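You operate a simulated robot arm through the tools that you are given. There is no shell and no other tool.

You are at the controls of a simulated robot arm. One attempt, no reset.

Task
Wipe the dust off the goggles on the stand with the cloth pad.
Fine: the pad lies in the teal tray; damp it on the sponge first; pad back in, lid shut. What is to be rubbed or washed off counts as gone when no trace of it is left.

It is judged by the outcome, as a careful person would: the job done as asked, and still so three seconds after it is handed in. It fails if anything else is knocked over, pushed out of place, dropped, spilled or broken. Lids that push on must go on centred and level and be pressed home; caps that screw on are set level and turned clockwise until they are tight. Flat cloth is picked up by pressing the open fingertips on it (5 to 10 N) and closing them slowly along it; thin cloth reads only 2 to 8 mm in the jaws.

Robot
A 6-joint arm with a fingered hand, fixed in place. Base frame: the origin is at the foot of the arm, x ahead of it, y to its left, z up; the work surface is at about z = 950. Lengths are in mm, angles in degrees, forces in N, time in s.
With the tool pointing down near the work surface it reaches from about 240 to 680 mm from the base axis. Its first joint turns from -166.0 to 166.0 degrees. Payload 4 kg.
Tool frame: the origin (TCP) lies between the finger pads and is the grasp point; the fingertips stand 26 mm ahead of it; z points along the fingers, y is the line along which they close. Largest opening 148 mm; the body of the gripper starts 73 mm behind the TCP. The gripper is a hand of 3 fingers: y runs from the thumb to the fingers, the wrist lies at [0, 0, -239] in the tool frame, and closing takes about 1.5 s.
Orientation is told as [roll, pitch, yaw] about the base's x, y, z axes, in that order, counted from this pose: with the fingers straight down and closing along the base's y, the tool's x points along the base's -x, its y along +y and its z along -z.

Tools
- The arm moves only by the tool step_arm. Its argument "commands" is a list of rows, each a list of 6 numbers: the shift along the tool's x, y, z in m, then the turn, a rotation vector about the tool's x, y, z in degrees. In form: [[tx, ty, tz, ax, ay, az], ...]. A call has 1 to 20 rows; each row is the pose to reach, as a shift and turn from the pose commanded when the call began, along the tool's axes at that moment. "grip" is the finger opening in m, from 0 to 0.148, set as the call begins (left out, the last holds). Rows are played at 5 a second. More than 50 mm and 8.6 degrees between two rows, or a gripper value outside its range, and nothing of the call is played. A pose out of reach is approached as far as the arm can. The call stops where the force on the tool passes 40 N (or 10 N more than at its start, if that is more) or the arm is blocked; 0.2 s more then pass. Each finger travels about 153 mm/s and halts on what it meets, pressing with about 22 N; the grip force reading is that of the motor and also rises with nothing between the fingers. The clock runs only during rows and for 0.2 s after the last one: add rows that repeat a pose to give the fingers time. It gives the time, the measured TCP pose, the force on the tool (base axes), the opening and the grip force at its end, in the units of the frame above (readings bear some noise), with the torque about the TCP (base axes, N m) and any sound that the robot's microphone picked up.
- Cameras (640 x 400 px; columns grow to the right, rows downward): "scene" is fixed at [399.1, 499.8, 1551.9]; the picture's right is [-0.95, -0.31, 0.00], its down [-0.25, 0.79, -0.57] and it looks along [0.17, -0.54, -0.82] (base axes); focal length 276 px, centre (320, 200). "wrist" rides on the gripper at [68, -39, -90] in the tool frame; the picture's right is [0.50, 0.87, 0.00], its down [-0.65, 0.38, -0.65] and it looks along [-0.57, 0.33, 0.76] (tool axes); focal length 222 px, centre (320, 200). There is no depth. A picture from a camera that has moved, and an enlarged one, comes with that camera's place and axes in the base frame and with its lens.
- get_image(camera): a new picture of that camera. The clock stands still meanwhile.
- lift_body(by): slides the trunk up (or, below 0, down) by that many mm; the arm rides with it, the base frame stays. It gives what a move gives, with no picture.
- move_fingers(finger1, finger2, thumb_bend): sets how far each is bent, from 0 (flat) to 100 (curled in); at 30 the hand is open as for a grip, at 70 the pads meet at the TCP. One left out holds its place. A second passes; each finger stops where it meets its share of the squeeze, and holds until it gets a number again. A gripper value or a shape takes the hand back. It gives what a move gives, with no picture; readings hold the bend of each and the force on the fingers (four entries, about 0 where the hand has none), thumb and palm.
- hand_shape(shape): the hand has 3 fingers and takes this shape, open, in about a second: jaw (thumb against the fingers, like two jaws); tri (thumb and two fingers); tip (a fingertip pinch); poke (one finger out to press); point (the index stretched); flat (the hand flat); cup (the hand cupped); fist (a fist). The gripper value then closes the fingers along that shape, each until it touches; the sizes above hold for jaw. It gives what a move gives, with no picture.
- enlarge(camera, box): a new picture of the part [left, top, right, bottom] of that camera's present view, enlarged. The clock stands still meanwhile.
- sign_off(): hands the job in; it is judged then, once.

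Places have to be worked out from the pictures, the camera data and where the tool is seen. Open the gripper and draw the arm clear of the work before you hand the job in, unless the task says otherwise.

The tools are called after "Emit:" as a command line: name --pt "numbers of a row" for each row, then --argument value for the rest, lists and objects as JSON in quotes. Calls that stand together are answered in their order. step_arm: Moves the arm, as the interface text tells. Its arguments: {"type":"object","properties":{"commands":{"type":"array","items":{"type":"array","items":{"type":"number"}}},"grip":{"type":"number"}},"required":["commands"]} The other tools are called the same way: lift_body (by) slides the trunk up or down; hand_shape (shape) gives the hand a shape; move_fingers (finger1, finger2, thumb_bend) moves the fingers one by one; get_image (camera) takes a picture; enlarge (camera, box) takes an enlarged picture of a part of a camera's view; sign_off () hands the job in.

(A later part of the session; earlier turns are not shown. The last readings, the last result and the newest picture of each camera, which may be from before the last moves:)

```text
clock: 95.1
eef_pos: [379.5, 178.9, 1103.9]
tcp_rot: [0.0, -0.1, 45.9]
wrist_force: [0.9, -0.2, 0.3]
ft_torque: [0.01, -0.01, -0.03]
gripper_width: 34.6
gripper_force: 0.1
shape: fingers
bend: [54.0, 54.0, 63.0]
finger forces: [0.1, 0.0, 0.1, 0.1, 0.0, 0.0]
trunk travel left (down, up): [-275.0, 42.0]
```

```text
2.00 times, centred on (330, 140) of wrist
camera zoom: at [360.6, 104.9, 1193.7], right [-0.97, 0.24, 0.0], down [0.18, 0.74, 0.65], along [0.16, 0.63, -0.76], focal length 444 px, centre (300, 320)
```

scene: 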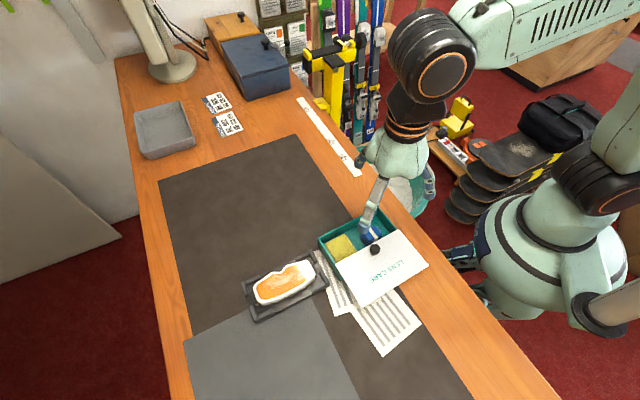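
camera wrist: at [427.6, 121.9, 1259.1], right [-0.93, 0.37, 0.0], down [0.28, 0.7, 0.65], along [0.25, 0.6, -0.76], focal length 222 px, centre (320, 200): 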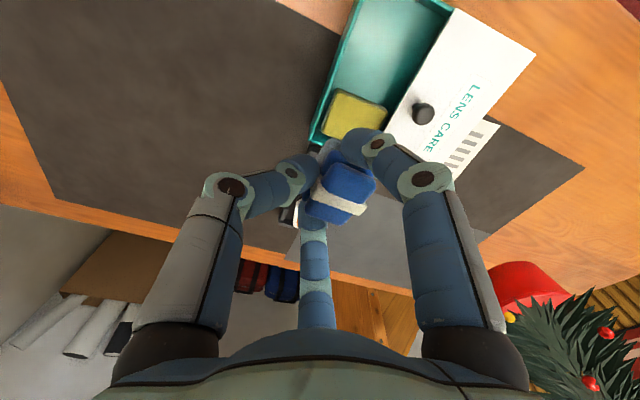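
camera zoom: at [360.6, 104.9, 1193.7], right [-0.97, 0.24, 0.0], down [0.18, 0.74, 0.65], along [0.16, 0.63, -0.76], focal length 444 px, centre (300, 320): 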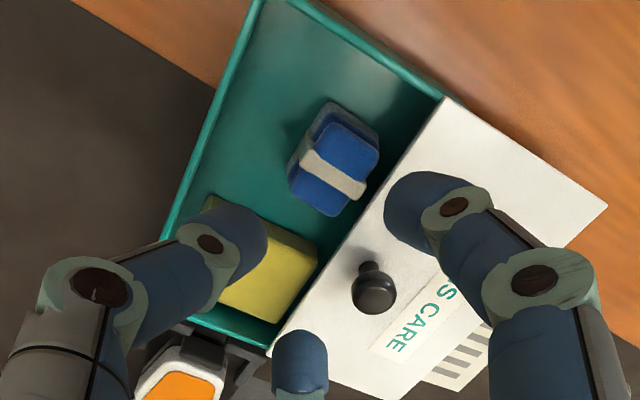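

The pad stands in its place, flat and clear of the lid's path. Next I take the knob at about (357,243) again to slide the lid shut.

Emit:
step_arm --pt "-0.01 0.02 0 0 0 0" --pt "-0.02 0.04 0 0 0 0" --pt "-0.0306 0.0609 0.01 0 0 0" --pt "-0.0306 0.0609 0.03 0 0 0" --pt "-0.0306 0.0609 0.05 0 0 0" --pt "-0.0306 0.0609 0.062 0 0 0" --pt "-0.0306 0.0609 0.062 0 0 0" --grip 0.06

Emit:
get_image --camera "wrist"

```text
clock: 96.7
eef_pos: [357.9, 242.0, 1042.3]
tcp_rot: [-0.1, -0.1, 46.0]
wrist_force: [-1.0, 0.5, 0.7]
ft_torque: [-0.02, 0.02, 0.04]
gripper_width: 59.7
gripper_force: 0.0
shape: tri
bend: [77.0, 77.0, 70.0]
finger forces: [0.1, 0.0, 0.0, 0.0, 0.1, 0.0]
trunk travel left (down, up): [-275.0, 42.0]
```

```text
taken
camera wrist: at [338.6, 168.3, 1131.5], right [-0.97, 0.24, 0.0], down [0.18, 0.74, 0.65], along [0.16, 0.63, -0.76], focal length 222 px, centre (320, 200)
```

wrist: 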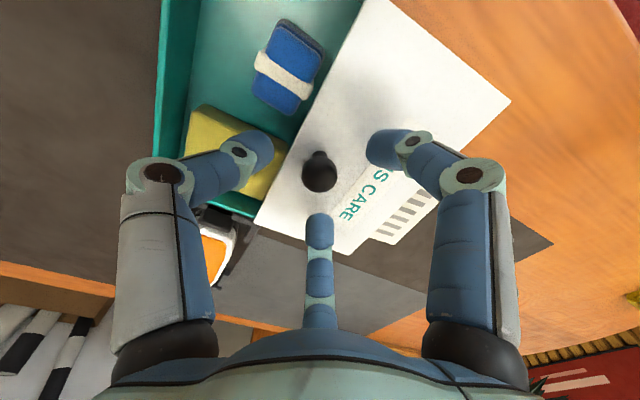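

Well centred on the knob. Lowering 8.5 mm and closing.

Emit:
step_arm --pt "0 0 0.004 0 0 0" --pt "0 0 0.0085 0 0 0" --pt "0 0 0.0085 0 0 0"

Emit:
step_arm --pt "0 0 0 0 0 0" --pt "0 0 0 0 0 0" --pt "0 0 0 0 0 0" --pt "0 0 0 0 0 0" --pt "0 0 0 0 0 0" --pt "0 0 0 0 0 0" --grip 0.0

```text
clock: 97.5
eef_pos: [357.5, 242.9, 1034.5]
tcp_rot: [-0.1, 0.0, 46.0]
wrist_force: [-1.3, 0.5, -1.0]
ft_torque: [0.02, 0.02, 0.0]
gripper_width: 59.7
gripper_force: 0.1
shape: tri
bend: [77.0, 77.0, 70.0]
finger forces: [0.0, 0.0, 0.0, 0.0, 0.1, 0.1]
trunk travel left (down, up): [-275.0, 42.0]
```

```text
clock: 98.9
eef_pos: [358.6, 243.0, 1033.8]
tcp_rot: [-0.1, 0.1, 46.0]
wrist_force: [0.0, -1.6, -0.4]
ft_torque: [0.0, 0.01, 0.02]
gripper_width: 15.0
gripper_force: 21.9
shape: tri
bend: [73.0, 73.0, 70.0]
finger forces: [18.4, 17.8, 0.0, 0.0, 18.3, 0.0]
trunk travel left (down, up): [-275.0, 42.0]
```

Knob gripped. Sliding the lid toward closed, the first 40 mm.

Emit:
step_arm --pt "0 -0.005 0 0 0 0" --pt "-0.0002 -0.01 0 0 0 0" --pt "-0.0004 -0.015 0 0 0 0" --pt "-0.0005 -0.02 0 0 0 0" --pt "-0.0006 -0.025 0 0 0 0" --pt "-0.0008 -0.03 0 0 0 0" --pt "-0.0009 -0.035 0 0 0 0" --pt "-0.001 -0.04 0 0 0 0" --pt "-0.001 -0.04 0 0 0 0"

Emit:
enlarge --camera "scene" --box '[310, 200, 420, 285]'

Emit:
enlarge --camera "wrist" --box '[160, 0, 540, 240]'

```text
clock: 100.9
eef_pos: [386.0, 216.3, 1034.7]
tcp_rot: [0.0, 0.2, 46.1]
wrist_force: [-0.5, -1.3, 0.4]
ft_torque: [0.01, 0.04, 0.03]
gripper_width: 15.0
gripper_force: 22.2
shape: tri
bend: [73.0, 73.0, 70.0]
finger forces: [19.8, 19.1, 0.0, 0.0, 19.3, 0.1]
trunk travel left (down, up): [-275.0, 42.0]
```

```text
4.71 times, centred on (365, 242) of scene
camera zoom: at [399.1, 499.8, 1551.9], right [-0.95, -0.31, 0.0], down [-0.25, 0.79, -0.57], along [0.17, -0.54, -0.82], focal length 1298 px, centre (108, 0)
```

zoom: 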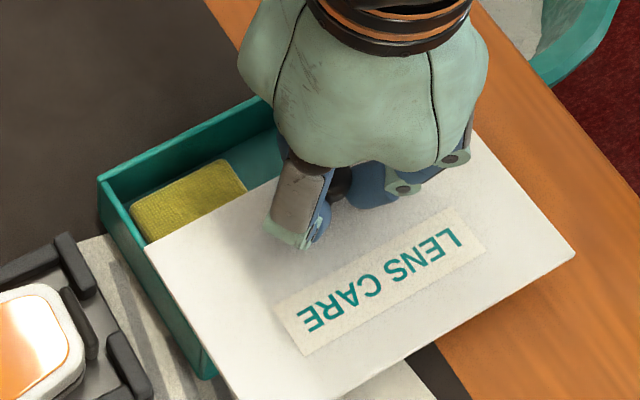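

```text
1.67 times, centred on (350, 120) of wrist
camera zoom: at [367.9, 141.8, 1122.7], right [-0.97, 0.24, 0.0], down [0.18, 0.74, 0.65], along [0.16, 0.63, -0.76], focal length 370 px, centre (270, 333)
```

zoom: 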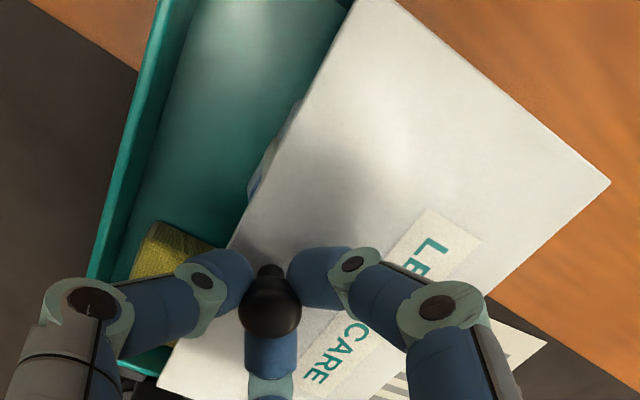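

Sliding freely with ~1 N, and the tray stays. Another 30 mm.

Emit:
step_arm --pt "-0.0001 -0.005 0 0 0 0" --pt "-0.0002 -0.01 0 0 0 0" --pt "-0.0004 -0.015 0 0 0 0" --pt "-0.0005 -0.02 0 0 0 0" --pt "-0.0006 -0.025 0 0 0 0" --pt "-0.0008 -0.03 0 0 0 0" --pt "-0.0008 -0.03 0 0 0 0"

Emit:
enlarge --camera "scene" --box '[310, 200, 420, 285]'

Emit:
enlarge --camera "wrist" --box '[160, 0, 540, 240]'

```text
clock: 102.5
eef_pos: [410.2, 195.6, 1033.6]
tcp_rot: [-0.1, 0.1, 46.0]
wrist_force: [-0.4, -0.3, -0.4]
ft_torque: [0.04, -0.02, 0.02]
gripper_width: 15.0
gripper_force: 22.1
shape: tri
bend: [73.0, 73.0, 70.0]
finger forces: [19.7, 19.4, 0.0, 0.1, 18.5, 0.0]
trunk travel left (down, up): [-275.0, 42.0]
```

```text
4.71 times, centred on (365, 242) of scene
camera zoom: at [399.1, 499.8, 1551.9], right [-0.95, -0.31, 0.0], down [-0.25, 0.79, -0.57], along [0.17, -0.54, -0.82], focal length 1298 px, centre (108, 0)
```

zoom: 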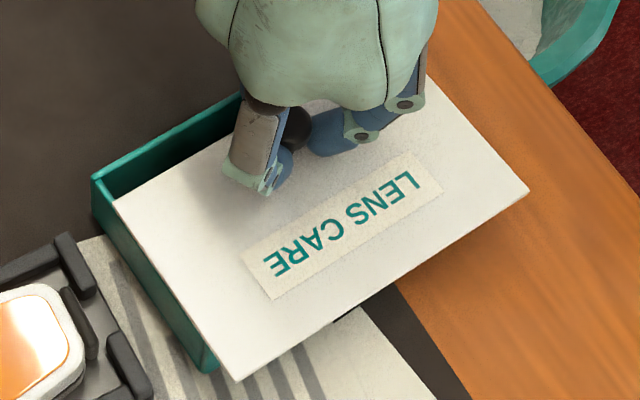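

```text
1.67 times, centred on (350, 120) of wrist
camera zoom: at [390.7, 121.6, 1122.7], right [-0.97, 0.24, 0.0], down [0.18, 0.74, 0.65], along [0.16, 0.63, -0.76], focal length 370 px, centre (270, 333)
```

zoom: 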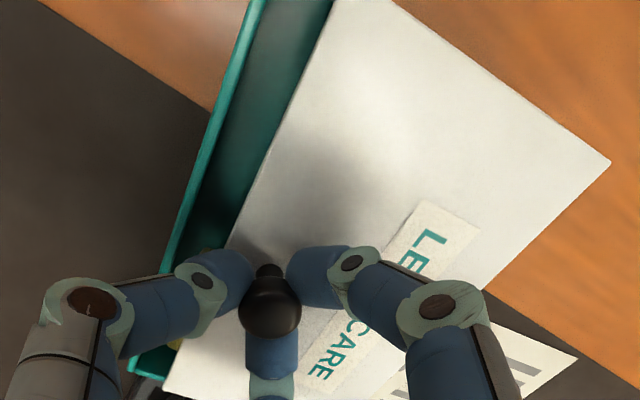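

The tray has now followed by a few mm and turned slightly (lid and tray at about 50°), so my push was off its axis. About 16 mm remain; I'll push 6 mm along the corrected direction and watch whether the lid moves relative to the tray.

Emit:
step_arm --pt "-0.0001 -0.001 0 0 0 0" --pt "-0.0002 -0.002 0 0 0 0" --pt "-0.0003 -0.003 0 0 0 0" --pt "-0.0004 -0.004 0 0 0 0" --pt "-0.0005 -0.005 0 0 0 0" --pt "-0.0006 -0.006 0 0 0 0"

Emit:
enlarge --camera "scene" --box '[310, 200, 420, 285]'

Emit:
enlarge --camera "wrist" --box '[160, 0, 540, 240]'

```text
clock: 103.9
eef_pos: [414.7, 192.2, 1033.7]
tcp_rot: [-0.2, 0.1, 46.1]
wrist_force: [0.2, 0.0, 0.9]
ft_torque: [0.02, -0.03, 0.05]
gripper_width: 14.8
gripper_force: 21.9
shape: tri
bend: [73.0, 73.0, 70.0]
finger forces: [19.9, 19.2, 0.0, 0.1, 17.9, 0.0]
trunk travel left (down, up): [-275.0, 42.0]
```

```text
4.71 times, centred on (365, 242) of scene
camera zoom: at [399.1, 499.8, 1551.9], right [-0.95, -0.31, 0.0], down [-0.25, 0.79, -0.57], along [0.17, -0.54, -0.82], focal length 1298 px, centre (108, 0)
```

zoom: 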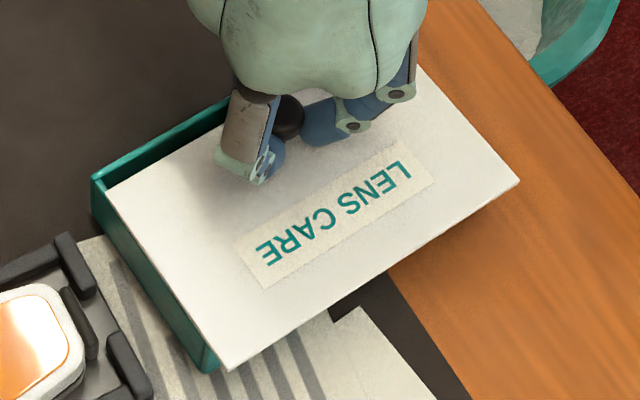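

```text
1.67 times, centred on (350, 120) of wrist
camera zoom: at [395.3, 117.7, 1123.0], right [-0.97, 0.24, 0.0], down [0.18, 0.74, 0.65], along [0.16, 0.63, -0.76], focal length 370 px, centre (270, 333)
```

zoom: 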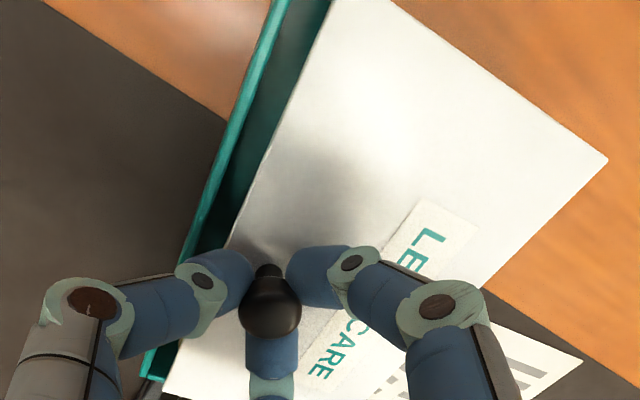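

The lid is moving on the tray now and the tray stays; gap left is about 10–12 mm. Pushing 7 mm further.

Emit:
step_arm --pt "-0.0001 -0.001 0 0 0 0" --pt "-0.0002 -0.002 0 0 0 0" --pt "-0.0003 -0.003 0 0 0 0" --pt "-0.0004 -0.004 0 0 0 0" --pt "-0.0005 -0.005 0 0 0 0" --pt "-0.0006 -0.006 0 0 0 0" --pt "-0.0007 -0.007 0 0 0 0" --pt "-0.0007 -0.007 0 0 0 0"

Emit:
enlarge --camera "scene" --box '[310, 200, 420, 285]'

Emit:
enlarge --camera "wrist" --box '[160, 0, 540, 240]'

```text
clock: 105.7
eef_pos: [419.3, 188.9, 1033.6]
tcp_rot: [-0.1, 0.1, 46.1]
wrist_force: [-1.9, -0.1, -0.2]
ft_torque: [0.01, -0.01, 0.02]
gripper_width: 15.0
gripper_force: 22.3
shape: tri
bend: [73.0, 73.0, 70.0]
finger forces: [19.5, 18.3, 0.0, 0.0, 17.7, 0.1]
trunk travel left (down, up): [-275.0, 42.0]
```

```text
4.71 times, centred on (365, 242) of scene
camera zoom: at [399.1, 499.8, 1551.9], right [-0.95, -0.31, 0.0], down [-0.25, 0.79, -0.57], along [0.17, -0.54, -0.82], focal length 1298 px, centre (108, 0)
```

zoom: 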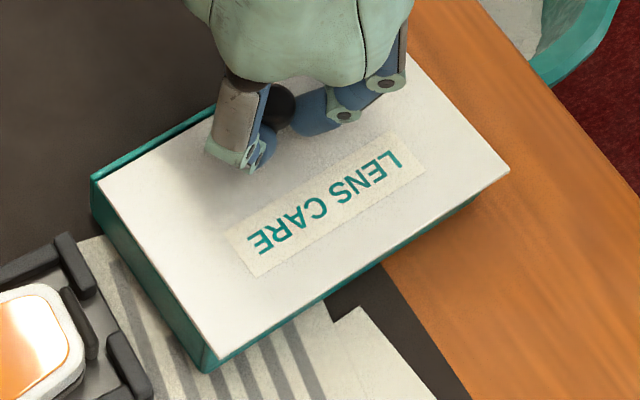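

```text
1.67 times, centred on (350, 120) of wrist
camera zoom: at [400.5, 113.7, 1122.9], right [-0.97, 0.24, 0.0], down [0.18, 0.74, 0.65], along [0.16, 0.63, -0.76], focal length 370 px, centre (270, 333)
```

zoom: 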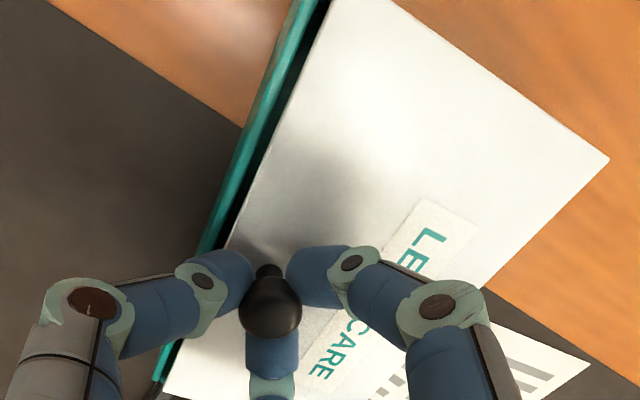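

Only ~4–6 mm of rim still shows. Pushing on 5 mm in 1 mm steps.

Emit:
step_arm --pt "-0.0001 -0.001 0 0 0 0" --pt "-0.0002 -0.002 0 0 0 0" --pt "-0.0003 -0.003 0 0 0 0" --pt "-0.0004 -0.004 0 0 0 0" --pt "-0.0005 -0.005 0 0 0 0" --pt "-0.0005 -0.005 0 0 0 0"

Emit:
enlarge --camera "scene" --box '[310, 200, 420, 285]'

Emit:
enlarge --camera "wrist" --box '[160, 0, 540, 240]'

```text
clock: 107.1
eef_pos: [423.8, 185.4, 1033.7]
tcp_rot: [-0.1, 0.1, 45.9]
wrist_force: [-0.1, 0.0, 0.2]
ft_torque: [-0.04, -0.05, 0.05]
gripper_width: 14.9
gripper_force: 22.0
shape: tri
bend: [73.0, 73.0, 69.0]
finger forces: [19.1, 18.2, 0.0, 0.1, 17.5, 0.1]
trunk travel left (down, up): [-275.0, 42.0]
```

```text
4.71 times, centred on (365, 242) of scene
camera zoom: at [399.1, 499.8, 1551.9], right [-0.95, -0.31, 0.0], down [-0.25, 0.79, -0.57], along [0.17, -0.54, -0.82], focal length 1298 px, centre (108, 0)
```

zoom: 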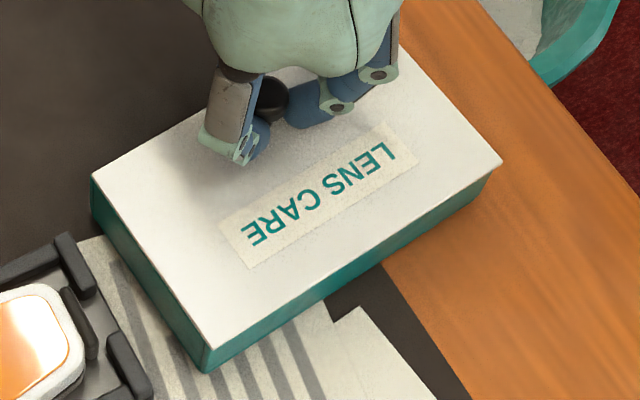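

```text
1.67 times, centred on (350, 120) of wrist
camera zoom: at [404.5, 110.5, 1122.9], right [-0.97, 0.24, 0.0], down [0.18, 0.74, 0.65], along [0.16, 0.63, -0.76], focal length 370 px, centre (270, 333)
```

zoom: 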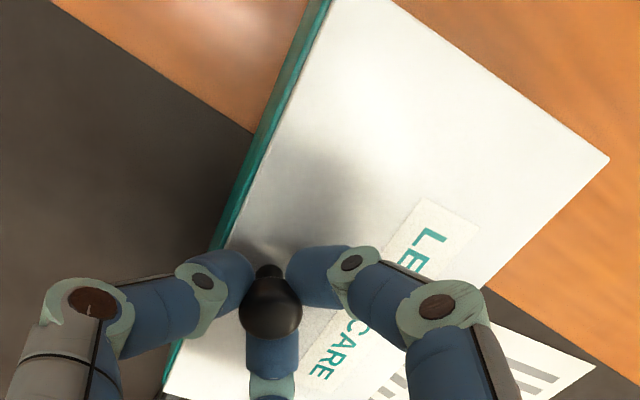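

The lid looks flush with the far rim. I'll enlarge the corners to check it is fully shut and square.

Emit:
enlarge --camera "scene" --box '[320, 225, 370, 285]'

Emit:
enlarge --camera "scene" --box '[375, 205, 425, 255]'

Emit:
enlarge --camera "wrist" --box '[240, 0, 400, 130]'

```text
6.67 times, centred on (345, 255) of scene
camera zoom: at [399.1, 499.8, 1551.9], right [-0.95, -0.31, 0.0], down [-0.25, 0.79, -0.57], along [0.17, -0.54, -0.82], focal length 1839 px, centre (153, -167)
```

zoom: 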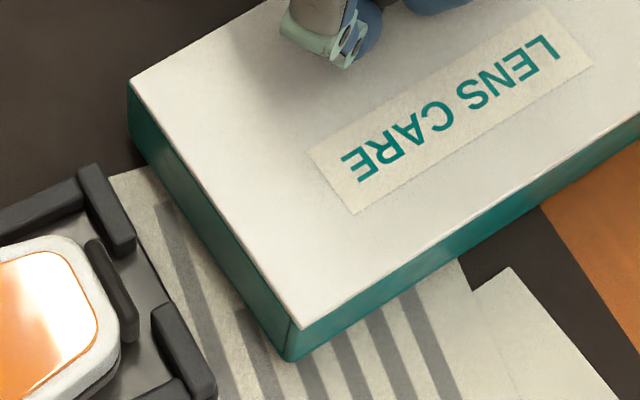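

```text
8.00 times, centred on (400, 230) of scene
camera zoom: at [399.1, 499.8, 1551.9], right [-0.95, -0.31, 0.0], down [-0.25, 0.79, -0.57], along [0.17, -0.54, -0.82], focal length 2207 px, centre (-320, -40)
```

zoom: 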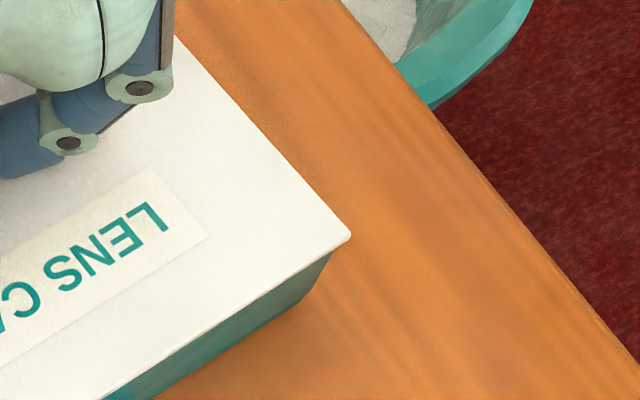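

```text
3.08 times, centred on (320, 65) of wrist
camera zoom: at [404.5, 110.5, 1122.9], right [-0.97, 0.24, 0.0], down [0.18, 0.74, 0.65], along [0.16, 0.63, -0.76], focal length 684 px, centre (320, 615)
```

zoom: 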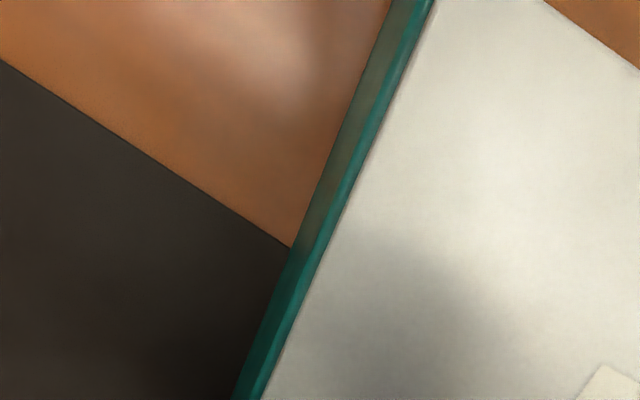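

Compared with the start, the lid still overhangs the near side by ~3–4 mm, and a thin rim strip shows on the far side. I'll push on another 4 mm in small steps.

Emit:
step_arm --pt "-0.0001 -0.001 0 0 0 0" --pt "-0.0002 -0.002 0 0 0 0" --pt "-0.0003 -0.003 0 0 0 0" --pt "-0.0004 -0.004 0 0 0 0"

Emit:
enlarge --camera "scene" --box '[320, 225, 370, 285]'

Emit:
enlarge --camera "wrist" --box '[240, 0, 400, 130]'

```text
clock: 108.1
eef_pos: [426.8, 182.9, 1033.4]
tcp_rot: [-0.1, 0.1, 46.0]
wrist_force: [-1.4, 1.5, -0.7]
ft_torque: [0.0, 0.01, 0.03]
gripper_width: 14.6
gripper_force: 22.5
shape: tri
bend: [73.0, 73.0, 69.0]
finger forces: [18.8, 18.5, 0.1, 0.0, 17.1, 0.0]
trunk travel left (down, up): [-275.0, 42.0]
```

```text
6.67 times, centred on (345, 255) of scene
camera zoom: at [399.1, 499.8, 1551.9], right [-0.95, -0.31, 0.0], down [-0.25, 0.79, -0.57], along [0.17, -0.54, -0.82], focal length 1839 px, centre (153, -167)
```

zoom: 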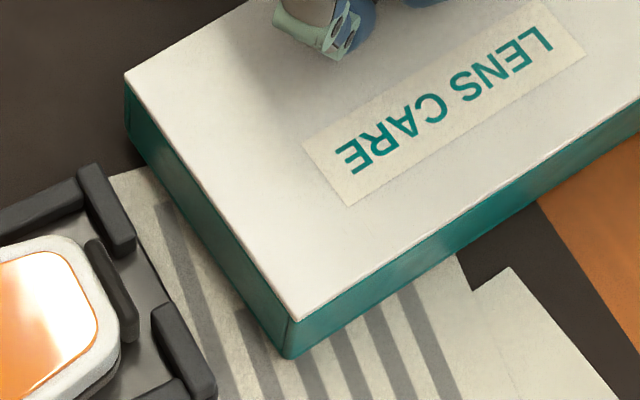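

```text
3.08 times, centred on (320, 65) of wrist
camera zoom: at [407.7, 108.2, 1122.8], right [-0.97, 0.24, 0.0], down [0.18, 0.74, 0.65], along [0.16, 0.63, -0.76], focal length 684 px, centre (320, 615)
```

zoom: 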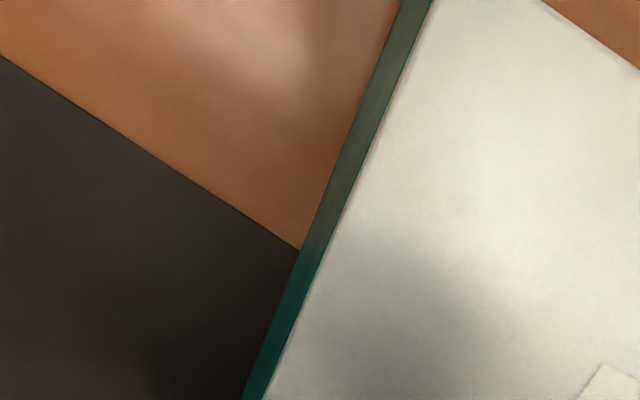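

Now the rim strip is gone and the overhang matches the starting picture: the lid is shut. I'll release the knob, rise, and compare the tray's place with the start.

Emit:
step_arm --pt "0 0 0 0 0 0" --pt "0 0 0 0 0 0" --pt "0 0 0 0 0 0" --pt "0 0 -0.01 0 0 0" --pt "0 0 -0.04 0 0 0" --pt "0 0 -0.08 0 0 0" --pt "0 -0.03 -0.11 0 0 0" --pt "0 -0.07 -0.13 0 0 0" --pt "0 -0.11 -0.13 0 0 0" --pt "0 -0.11 -0.13 0 0 0" --grip 0.06

Emit:
enlarge --camera "scene" --box '[310, 200, 420, 285]'

Emit:
enlarge --camera "scene" --box '[220, 180, 440, 340]'

Emit:
get_image --camera "scene"

```text
clock: 110.3
eef_pos: [505.7, 106.4, 1164.5]
tcp_rot: [-0.2, 0.0, 46.1]
wrist_force: [0.1, 0.1, -1.3]
ft_torque: [0.02, 0.01, 0.01]
gripper_width: 59.6
gripper_force: 0.1
shape: tri
bend: [77.0, 77.0, 70.0]
finger forces: [0.1, 0.2, 0.0, 0.0, 0.0, 0.1]
trunk travel left (down, up): [-275.0, 42.0]
```

```text
4.71 times, centred on (365, 242) of scene
camera zoom: at [399.1, 499.8, 1551.9], right [-0.95, -0.31, 0.0], down [-0.25, 0.79, -0.57], along [0.17, -0.54, -0.82], focal length 1298 px, centre (108, 0)
```

zoom: 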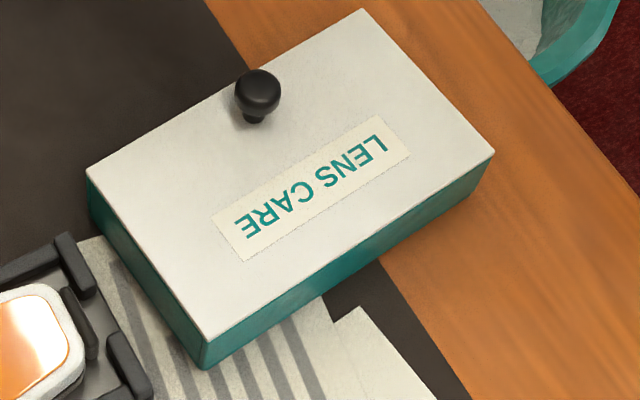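

```text
2.50 times, centred on (330, 260) of scene
camera zoom: at [399.1, 499.8, 1551.9], right [-0.95, -0.31, 0.0], down [-0.25, 0.79, -0.57], along [0.17, -0.54, -0.82], focal length 690 px, centre (295, 50)
```

zoom: 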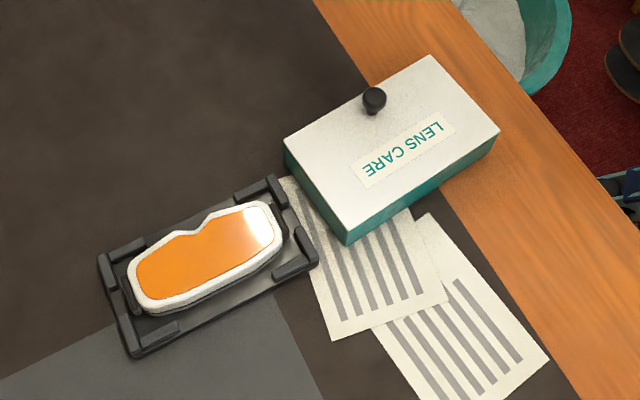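

```text
taken
```

scene: 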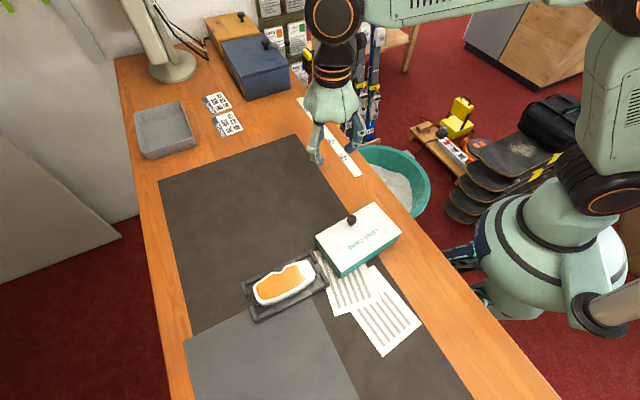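

Lens clean, lid shut, papers and goggles where they were, but the box itself has crept ~17 mm toward the far side and turned ~6°. I'll put it back by raking it with the bent thumb on its far wall; first I set the fingers (two stretched flat, thumb hooked) in the air and look.

Emit:
move_fingers --finger1 0 --finger2 0 --thumb_bend 45

Emit:
get_image --camera "wrist"

Emit:
enlarge --camera "scene" --box '[260, 50, 400, 190]'

```text
clock: 111.3
eef_pos: [506.1, 106.8, 1164.0]
tcp_rot: [-0.1, 0.0, 46.0]
wrist_force: [0.0, 1.1, 0.1]
ft_torque: [0.04, 0.03, 0.0]
gripper_width: 134.6
gripper_force: 0.0
shape: fingers
bend: [0.0, 0.0, 45.0]
finger forces: [0.0, 0.1, 0.0, 0.1, 0.0, 0.1]
trunk travel left (down, up): [-275.0, 42.0]
```

```text
taken
camera wrist: at [487.3, 31.8, 1253.8], right [-0.97, 0.24, 0.0], down [0.18, 0.73, 0.65], along [0.16, 0.63, -0.76], focal length 222 px, centre (320, 200)
```

wrist: 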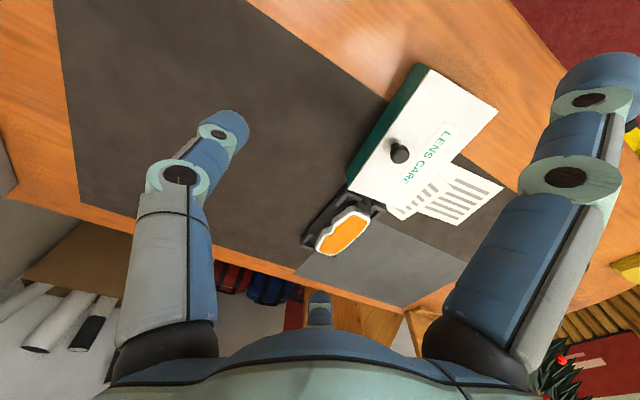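

```text
2.86 times, centred on (330, 120) of scene
camera zoom: at [399.1, 499.8, 1551.9], right [-0.95, -0.31, 0.0], down [-0.25, 0.79, -0.57], along [0.17, -0.54, -0.82], focal length 788 px, centre (291, 429)
```

zoom: 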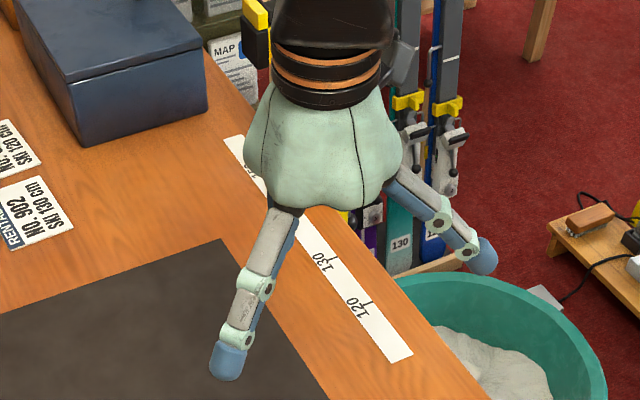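

With the fingers flat their tips stay about level with the TCP, so raking with TCP z≈1006 keeps them above the lid while the thumb tip reaches ~16 mm below the rim. I'll move there at height, then descend to 1045 and look.

Emit:
step_arm --pt "0.004 0.023 0 0 0 -1.1" --pt "0.008 0.046 0 0 0 -2.2" --pt "0.0125 0.069 0 0 0 -3.3" --pt "0.0165 0.092 0 0 0 -4.4" --pt "0.0208 0.1137 0 0 0 -5.4" --pt "0.0208 0.1137 0.03 0 0 -5.4" --pt "0.0208 0.1137 0.06 0 0 -5.4" --pt "0.0208 0.1137 0.09 0 0 -5.4" --pt "0.0208 0.1137 0.119 0 0 -5.4" --pt "0.0208 0.1137 0.119 0 0 -5.4"

Emit:
get_image --camera "wrist"

Emit:
enlarge --camera "scene" --box '[300, 160, 430, 280]'

```text
clock: 113.5
eef_pos: [408.6, 170.8, 1043.1]
tcp_rot: [-0.1, 0.0, 51.4]
wrist_force: [0.5, 0.1, -0.1]
ft_torque: [0.0, -0.02, -0.01]
gripper_width: 134.7
gripper_force: 0.1
shape: fingers
bend: [0.0, 0.0, 45.0]
finger forces: [0.0, 0.0, 0.0, 0.1, 0.0, 0.1]
trunk travel left (down, up): [-275.0, 42.0]
```

```text
taken
camera wrist: at [396.7, 93.9, 1133.8], right [-0.99, 0.15, 0.0], down [0.11, 0.75, 0.65], along [0.1, 0.65, -0.76], focal length 222 px, centre (320, 200)
```

wrist: 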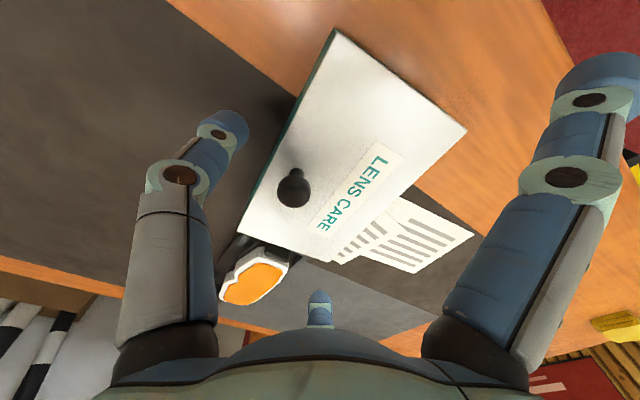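

```text
3.33 times, centred on (365, 220) of scene
camera zoom: at [399.1, 499.8, 1551.9], right [-0.95, -0.31, 0.0], down [-0.25, 0.79, -0.57], along [0.17, -0.54, -0.82], focal length 920 px, centre (170, 133)
```

zoom: 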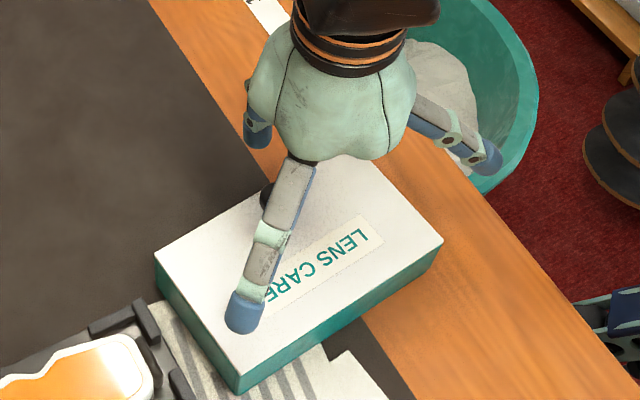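

The thumb is outside the far wall and the flat finger hovers over the lid. Descending to z≈1016 and checking clearances.

Emit:
step_arm --pt "0 0 0.01 0 0 0" --pt "0 0 0.02 0 0 0" --pt "0 0 0.028 0 0 0" --pt "0 0 0.028 0 0 0"

Emit:
get_image --camera "wrist"

Emit:
enlarge --camera "scene" --box '[300, 160, 430, 280]'

```text
clock: 114.5
eef_pos: [408.4, 169.2, 1016.1]
tcp_rot: [-0.1, 0.1, 51.4]
wrist_force: [0.7, 0.2, 0.5]
ft_torque: [-0.07, 0.0, -0.01]
gripper_width: 134.4
gripper_force: 0.1
shape: fingers
bend: [0.0, 0.0, 45.0]
finger forces: [0.0, 0.0, 0.1, 0.1, 0.0, 0.1]
trunk travel left (down, up): [-275.0, 42.0]
```

```text
taken
camera wrist: at [396.9, 93.6, 1106.2], right [-0.99, 0.15, 0.0], down [0.11, 0.75, 0.65], along [0.1, 0.65, -0.76], focal length 222 px, centre (320, 200)
```

wrist: 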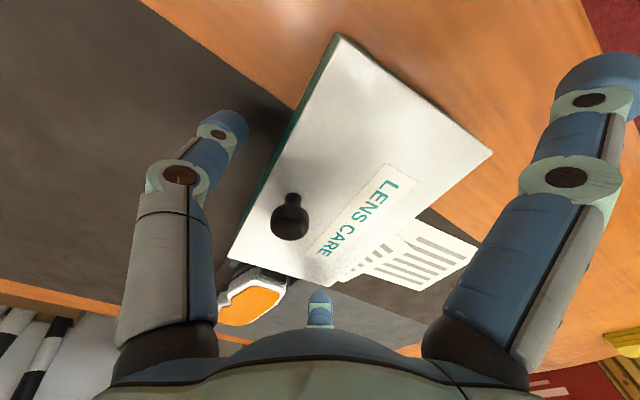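

```text
3.33 times, centred on (365, 220) of scene
camera zoom: at [399.1, 499.8, 1551.9], right [-0.95, -0.31, 0.0], down [-0.25, 0.79, -0.57], along [0.17, -0.54, -0.82], focal length 920 px, centre (170, 133)
```

zoom: 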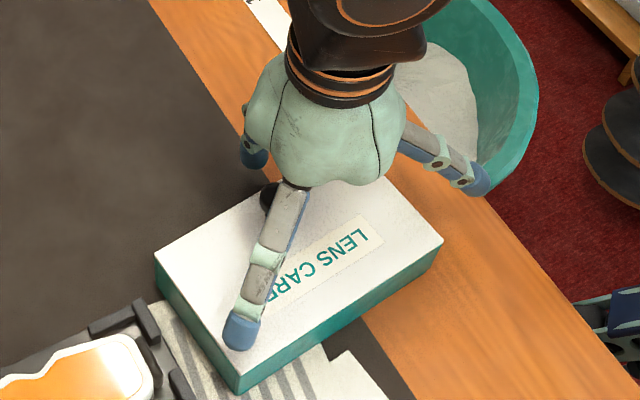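

Clear so far. Down 9 mm to z≈1007.

Emit:
step_arm --pt "0 0 0.003 0 0 0" --pt "0 0 0.006 0 0 0" --pt "0 0 0.009 0 0 0" --pt "0 0 0.009 0 0 0"

Emit:
get_image --camera "wrist"

Emit:
enlarge --camera "scene" --box '[310, 200, 420, 285]'

```text
clock: 115.5
eef_pos: [408.0, 171.1, 1007.3]
tcp_rot: [-0.1, 0.1, 51.4]
wrist_force: [1.2, -0.1, 0.6]
ft_torque: [0.0, -0.03, -0.01]
gripper_width: 134.8
gripper_force: 0.1
shape: fingers
bend: [0.0, 0.0, 45.0]
finger forces: [0.0, 0.1, 0.0, 0.0, 0.0, 0.1]
trunk travel left (down, up): [-275.0, 42.0]
```

```text
taken
camera wrist: at [397.0, 94.0, 1097.2], right [-0.99, 0.15, 0.0], down [0.11, 0.75, 0.65], along [0.1, 0.65, -0.76], focal length 222 px, centre (320, 200)
```

wrist: 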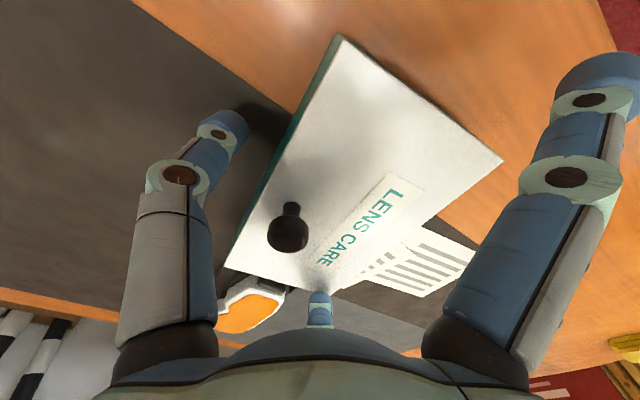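

```text
4.71 times, centred on (365, 242) of scene
camera zoom: at [399.1, 499.8, 1551.9], right [-0.95, -0.31, 0.0], down [-0.25, 0.79, -0.57], along [0.17, -0.54, -0.82], focal length 1298 px, centre (108, 0)
```

zoom: 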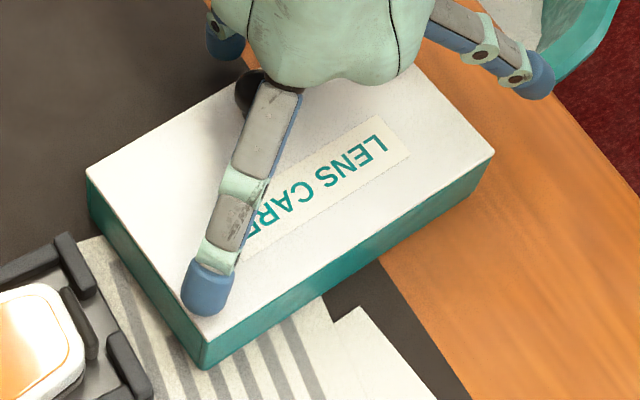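

No contact yet. Now raking along tool +y toward the tray, 14 mm in small steps, until the thumb meets the wall.

Emit:
step_arm --pt "0 0.003 0 0 0 0" --pt "0 0.006 0 0 0 0" --pt "0 0.009 0 0 0 0" --pt "0 0.012 0 0 0 0" --pt "0 0.014 0 0 0 0"

Emit:
enlarge --camera "scene" --box '[310, 200, 420, 285]'

Emit:
enlarge --camera "wrist" --box '[160, 30, 420, 250]'

```text
clock: 116.7
eef_pos: [398.0, 178.6, 1007.7]
tcp_rot: [-0.1, 0.0, 51.4]
wrist_force: [0.9, -0.4, 0.1]
ft_torque: [0.01, -0.03, 0.01]
gripper_width: 134.8
gripper_force: 0.2
shape: fingers
bend: [0.0, 0.0, 45.0]
finger forces: [0.1, 0.0, 0.1, 0.0, 0.0, 0.1]
trunk travel left (down, up): [-275.0, 42.0]
```

```text
4.71 times, centred on (365, 242) of scene
camera zoom: at [399.1, 499.8, 1551.9], right [-0.95, -0.31, 0.0], down [-0.25, 0.79, -0.57], along [0.17, -0.54, -0.82], focal length 1298 px, centre (108, 0)
```

zoom: 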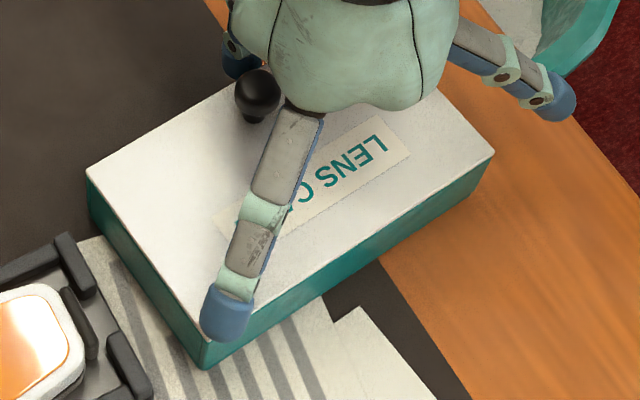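

```text
1.82 times, centred on (290, 140) of wrist
camera zoom: at [386.1, 103.0, 1097.3], right [-0.99, 0.15, 0.0], down [0.11, 0.75, 0.65], along [0.1, 0.65, -0.76], focal length 404 px, centre (374, 309)
```

zoom: 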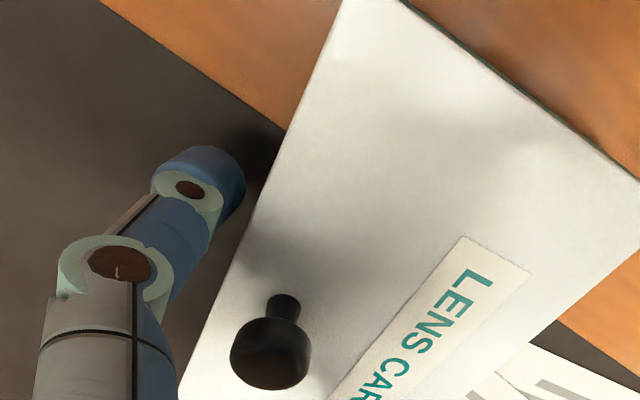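

Almost touching. A further 5 mm in 1 mm steps.

Emit:
step_arm --pt "0 0.001 0 0 0 0" --pt "0 0.002 0 0 0 0" --pt "0 0.003 0 0 0 0" --pt "0 0.004 0 0 0 0" --pt "0 0.005 0 0 0 0"

```text
clock: 117.9
eef_pos: [393.4, 181.0, 1007.4]
tcp_rot: [-0.1, -0.1, 51.4]
wrist_force: [-0.3, -0.5, 0.0]
ft_torque: [0.01, 0.01, 0.02]
gripper_width: 134.6
gripper_force: 0.0
shape: fingers
bend: [0.0, 0.0, 45.0]
finger forces: [0.1, 0.0, 0.0, 0.0, 0.0, 0.1]
trunk travel left (down, up): [-275.0, 42.0]
```

Still free. Another 5 mm.

Emit:
step_arm --pt "0 0.001 0 0 0 0" --pt "0 0.002 0 0 0 0" --pt "0 0.003 0 0 0 0" --pt "0 0.004 0 0 0 0" --pt "0 0.005 0 0 0 0"

Emit:
enlarge --camera "wrist" --box '[160, 30, 420, 250]'

Emit:
enlarge --camera "scene" --box '[310, 200, 420, 285]'

```text
clock: 119.1
eef_pos: [390.8, 184.8, 1008.4]
tcp_rot: [-0.1, 0.0, 51.4]
wrist_force: [1.7, -2.2, 0.7]
ft_torque: [-0.06, -0.05, 0.01]
gripper_width: 136.7
gripper_force: 1.1
shape: fingers
bend: [0.0, 0.0, 44.0]
finger forces: [0.1, 0.0, 0.0, 0.0, 2.6, 0.0]
trunk travel left (down, up): [-275.0, 42.0]
```

```text
1.82 times, centred on (290, 140) of wrist
camera zoom: at [378.8, 108.6, 1097.2], right [-0.99, 0.15, 0.0], down [0.11, 0.75, 0.65], along [0.1, 0.65, -0.76], focal length 404 px, centre (374, 309)
```

zoom: 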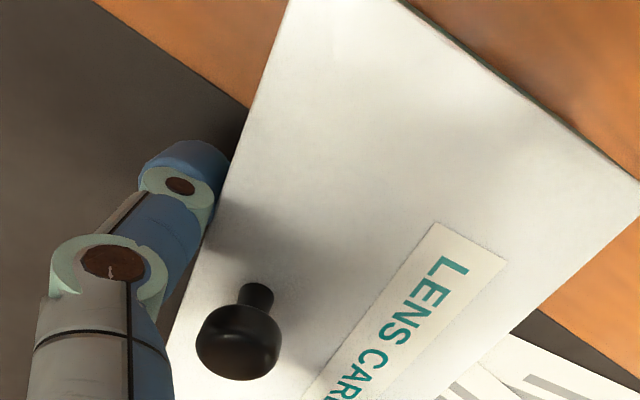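

```text
4.71 times, centred on (365, 242) of scene
camera zoom: at [399.1, 499.8, 1551.9], right [-0.95, -0.31, 0.0], down [-0.25, 0.79, -0.57], along [0.17, -0.54, -0.82], focal length 1298 px, centre (108, 0)
```

zoom: 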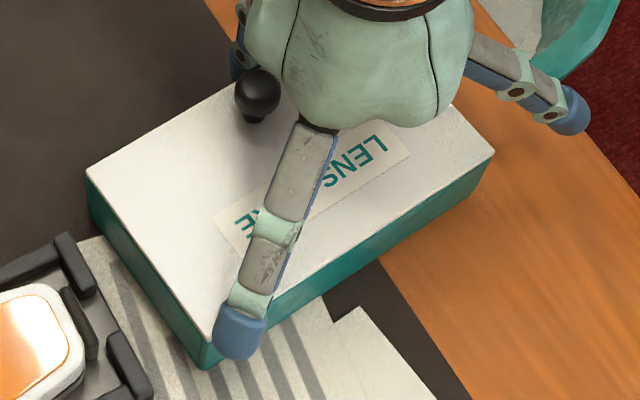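

Thumb contact at 2.6 N, with nothing moved yet. Raking 6 mm and checking that tray and lid move together.

Emit:
step_arm --pt "0 0.001 0 0 0 0" --pt "0 0.002 0 0 0 0" --pt "0 0.003 0 0 0 0" --pt "0 0.004 0 0 0 0" --pt "0 0.005 0 0 0 0" --pt "0 0.006 0 0 0 0"

Emit:
enlarge --camera "wrist" --box '[160, 30, 420, 250]'

Emit:
enlarge --camera "scene" --box '[310, 200, 420, 285]'

```text
clock: 120.5
eef_pos: [385.7, 187.5, 1008.4]
tcp_rot: [-0.1, 0.0, 51.4]
wrist_force: [5.9, -4.0, -1.6]
ft_torque: [-0.03, -0.04, -0.02]
gripper_width: 140.8
gripper_force: 3.0
shape: fingers
bend: [0.0, 0.0, 42.0]
finger forces: [0.0, 0.1, 0.0, 0.0, 6.7, 0.0]
trunk travel left (down, up): [-275.0, 42.0]
```

```text
1.82 times, centred on (290, 140) of wrist
camera zoom: at [374.4, 112.2, 1097.4], right [-0.99, 0.15, 0.0], down [0.11, 0.75, 0.65], along [0.1, 0.65, -0.76], focal length 404 px, centre (374, 309)
```

zoom: 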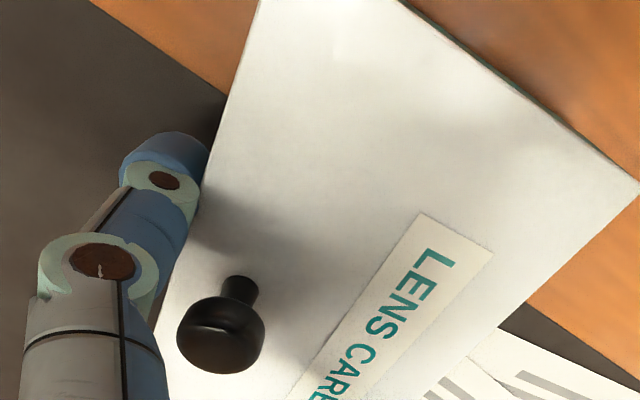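

```text
4.71 times, centred on (365, 242) of scene
camera zoom: at [399.1, 499.8, 1551.9], right [-0.95, -0.31, 0.0], down [-0.25, 0.79, -0.57], along [0.17, -0.54, -0.82], focal length 1298 px, centre (108, 0)
```

zoom: 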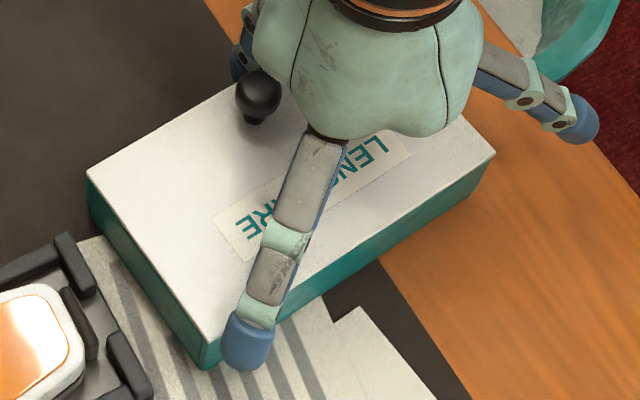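

The thumb flexes like a spring (6.7 N) and the box has not slipped yet. Another 5 mm.

Emit:
step_arm --pt "0 0.001 0 0 0 0" --pt "0 0.002 0 0 0 0" --pt "0 0.003 0 0 0 0" --pt "0 0.004 0 0 0 0" --pt "0 0.005 0 0 0 0" --pt "0 0.005 0 0 0 0"

Emit:
enlarge --camera "wrist" --box '[160, 30, 420, 250]'

Emit:
enlarge --camera "scene" --box '[310, 200, 420, 285]'

```text
clock: 121.9
eef_pos: [382.5, 192.4, 1009.0]
tcp_rot: [0.0, 0.1, 51.4]
wrist_force: [4.4, -5.2, -0.9]
ft_torque: [-0.1, -0.07, -0.16]
gripper_width: 141.9
gripper_force: 3.3
shape: fingers
bend: [0.0, 0.0, 41.0]
finger forces: [0.0, 0.0, 0.0, 0.0, 7.3, 0.0]
trunk travel left (down, up): [-275.0, 42.0]
```

```text
1.82 times, centred on (290, 140) of wrist
camera zoom: at [370.6, 114.7, 1097.2], right [-0.99, 0.15, 0.0], down [0.11, 0.75, 0.65], along [0.1, 0.65, -0.76], focal length 404 px, centre (374, 309)
```

zoom: 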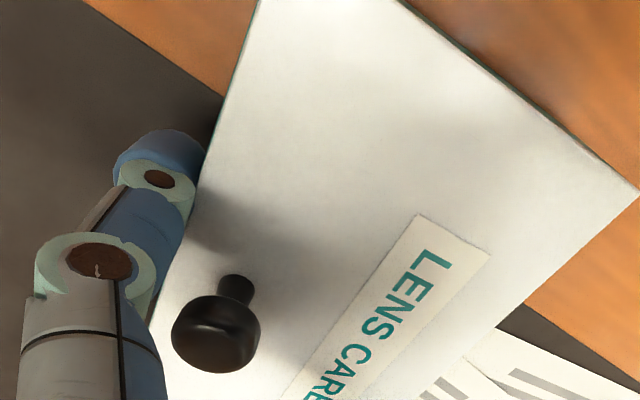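

```text
4.71 times, centred on (365, 242) of scene
camera zoom: at [399.1, 499.8, 1551.9], right [-0.95, -0.31, 0.0], down [-0.25, 0.79, -0.57], along [0.17, -0.54, -0.82], focal length 1298 px, centre (108, 0)
```

zoom: 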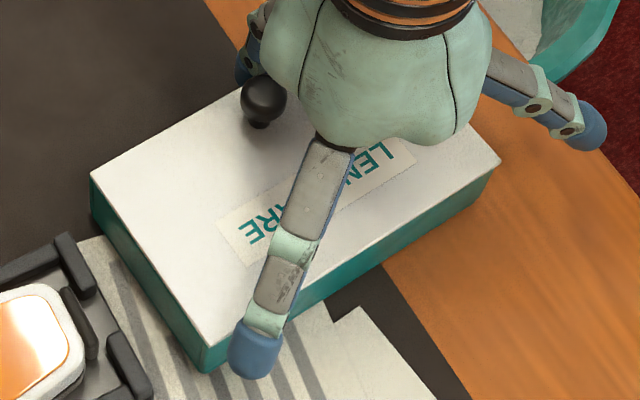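

The box now moves with its lid (near-right corner shifting toward its old place). Raking 7 mm more.

Emit:
step_arm --pt "0 0.001 0 0 0 0" --pt "0 0.002 0 0 0 0" --pt "0 0.003 0 0 0 0" --pt "0 0.004 0 0 0 0" --pt "0 0.005 0 0 0 0" --pt "0 0.006 0 0 0 0" --pt "0 0.007 0 0 0 0" --pt "0 0.007 0 0 0 0"

Emit:
enlarge --camera "wrist" --box '[160, 30, 420, 250]'

Emit:
enlarge --camera "scene" --box '[310, 200, 420, 285]'

```text
clock: 123.7
eef_pos: [377.3, 194.8, 1006.6]
tcp_rot: [0.1, 0.0, 51.4]
wrist_force: [3.3, -6.4, -0.6]
ft_torque: [-0.05, -0.04, -0.1]
gripper_width: 142.2
gripper_force: 3.6
shape: fingers
bend: [0.0, 0.0, 41.0]
finger forces: [0.0, 0.0, 0.1, 0.1, 6.8, 0.0]
trunk travel left (down, up): [-275.0, 42.0]
```

```text
1.82 times, centred on (290, 140) of wrist
camera zoom: at [365.1, 119.2, 1097.2], right [-0.99, 0.15, 0.0], down [0.11, 0.75, 0.65], along [0.1, 0.65, -0.76], focal length 404 px, centre (374, 309)
```

zoom: 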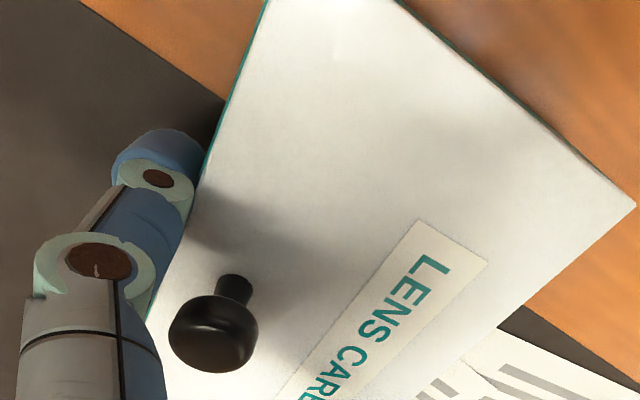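

```text
4.71 times, centred on (365, 242) of scene
camera zoom: at [399.1, 499.8, 1551.9], right [-0.95, -0.31, 0.0], down [-0.25, 0.79, -0.57], along [0.17, -0.54, -0.82], focal length 1298 px, centre (108, 0)
```

zoom: 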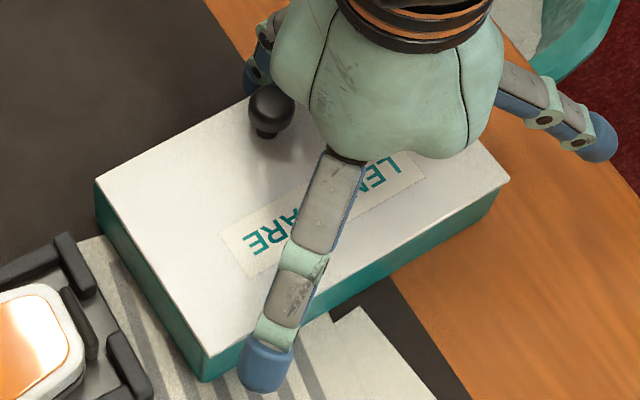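

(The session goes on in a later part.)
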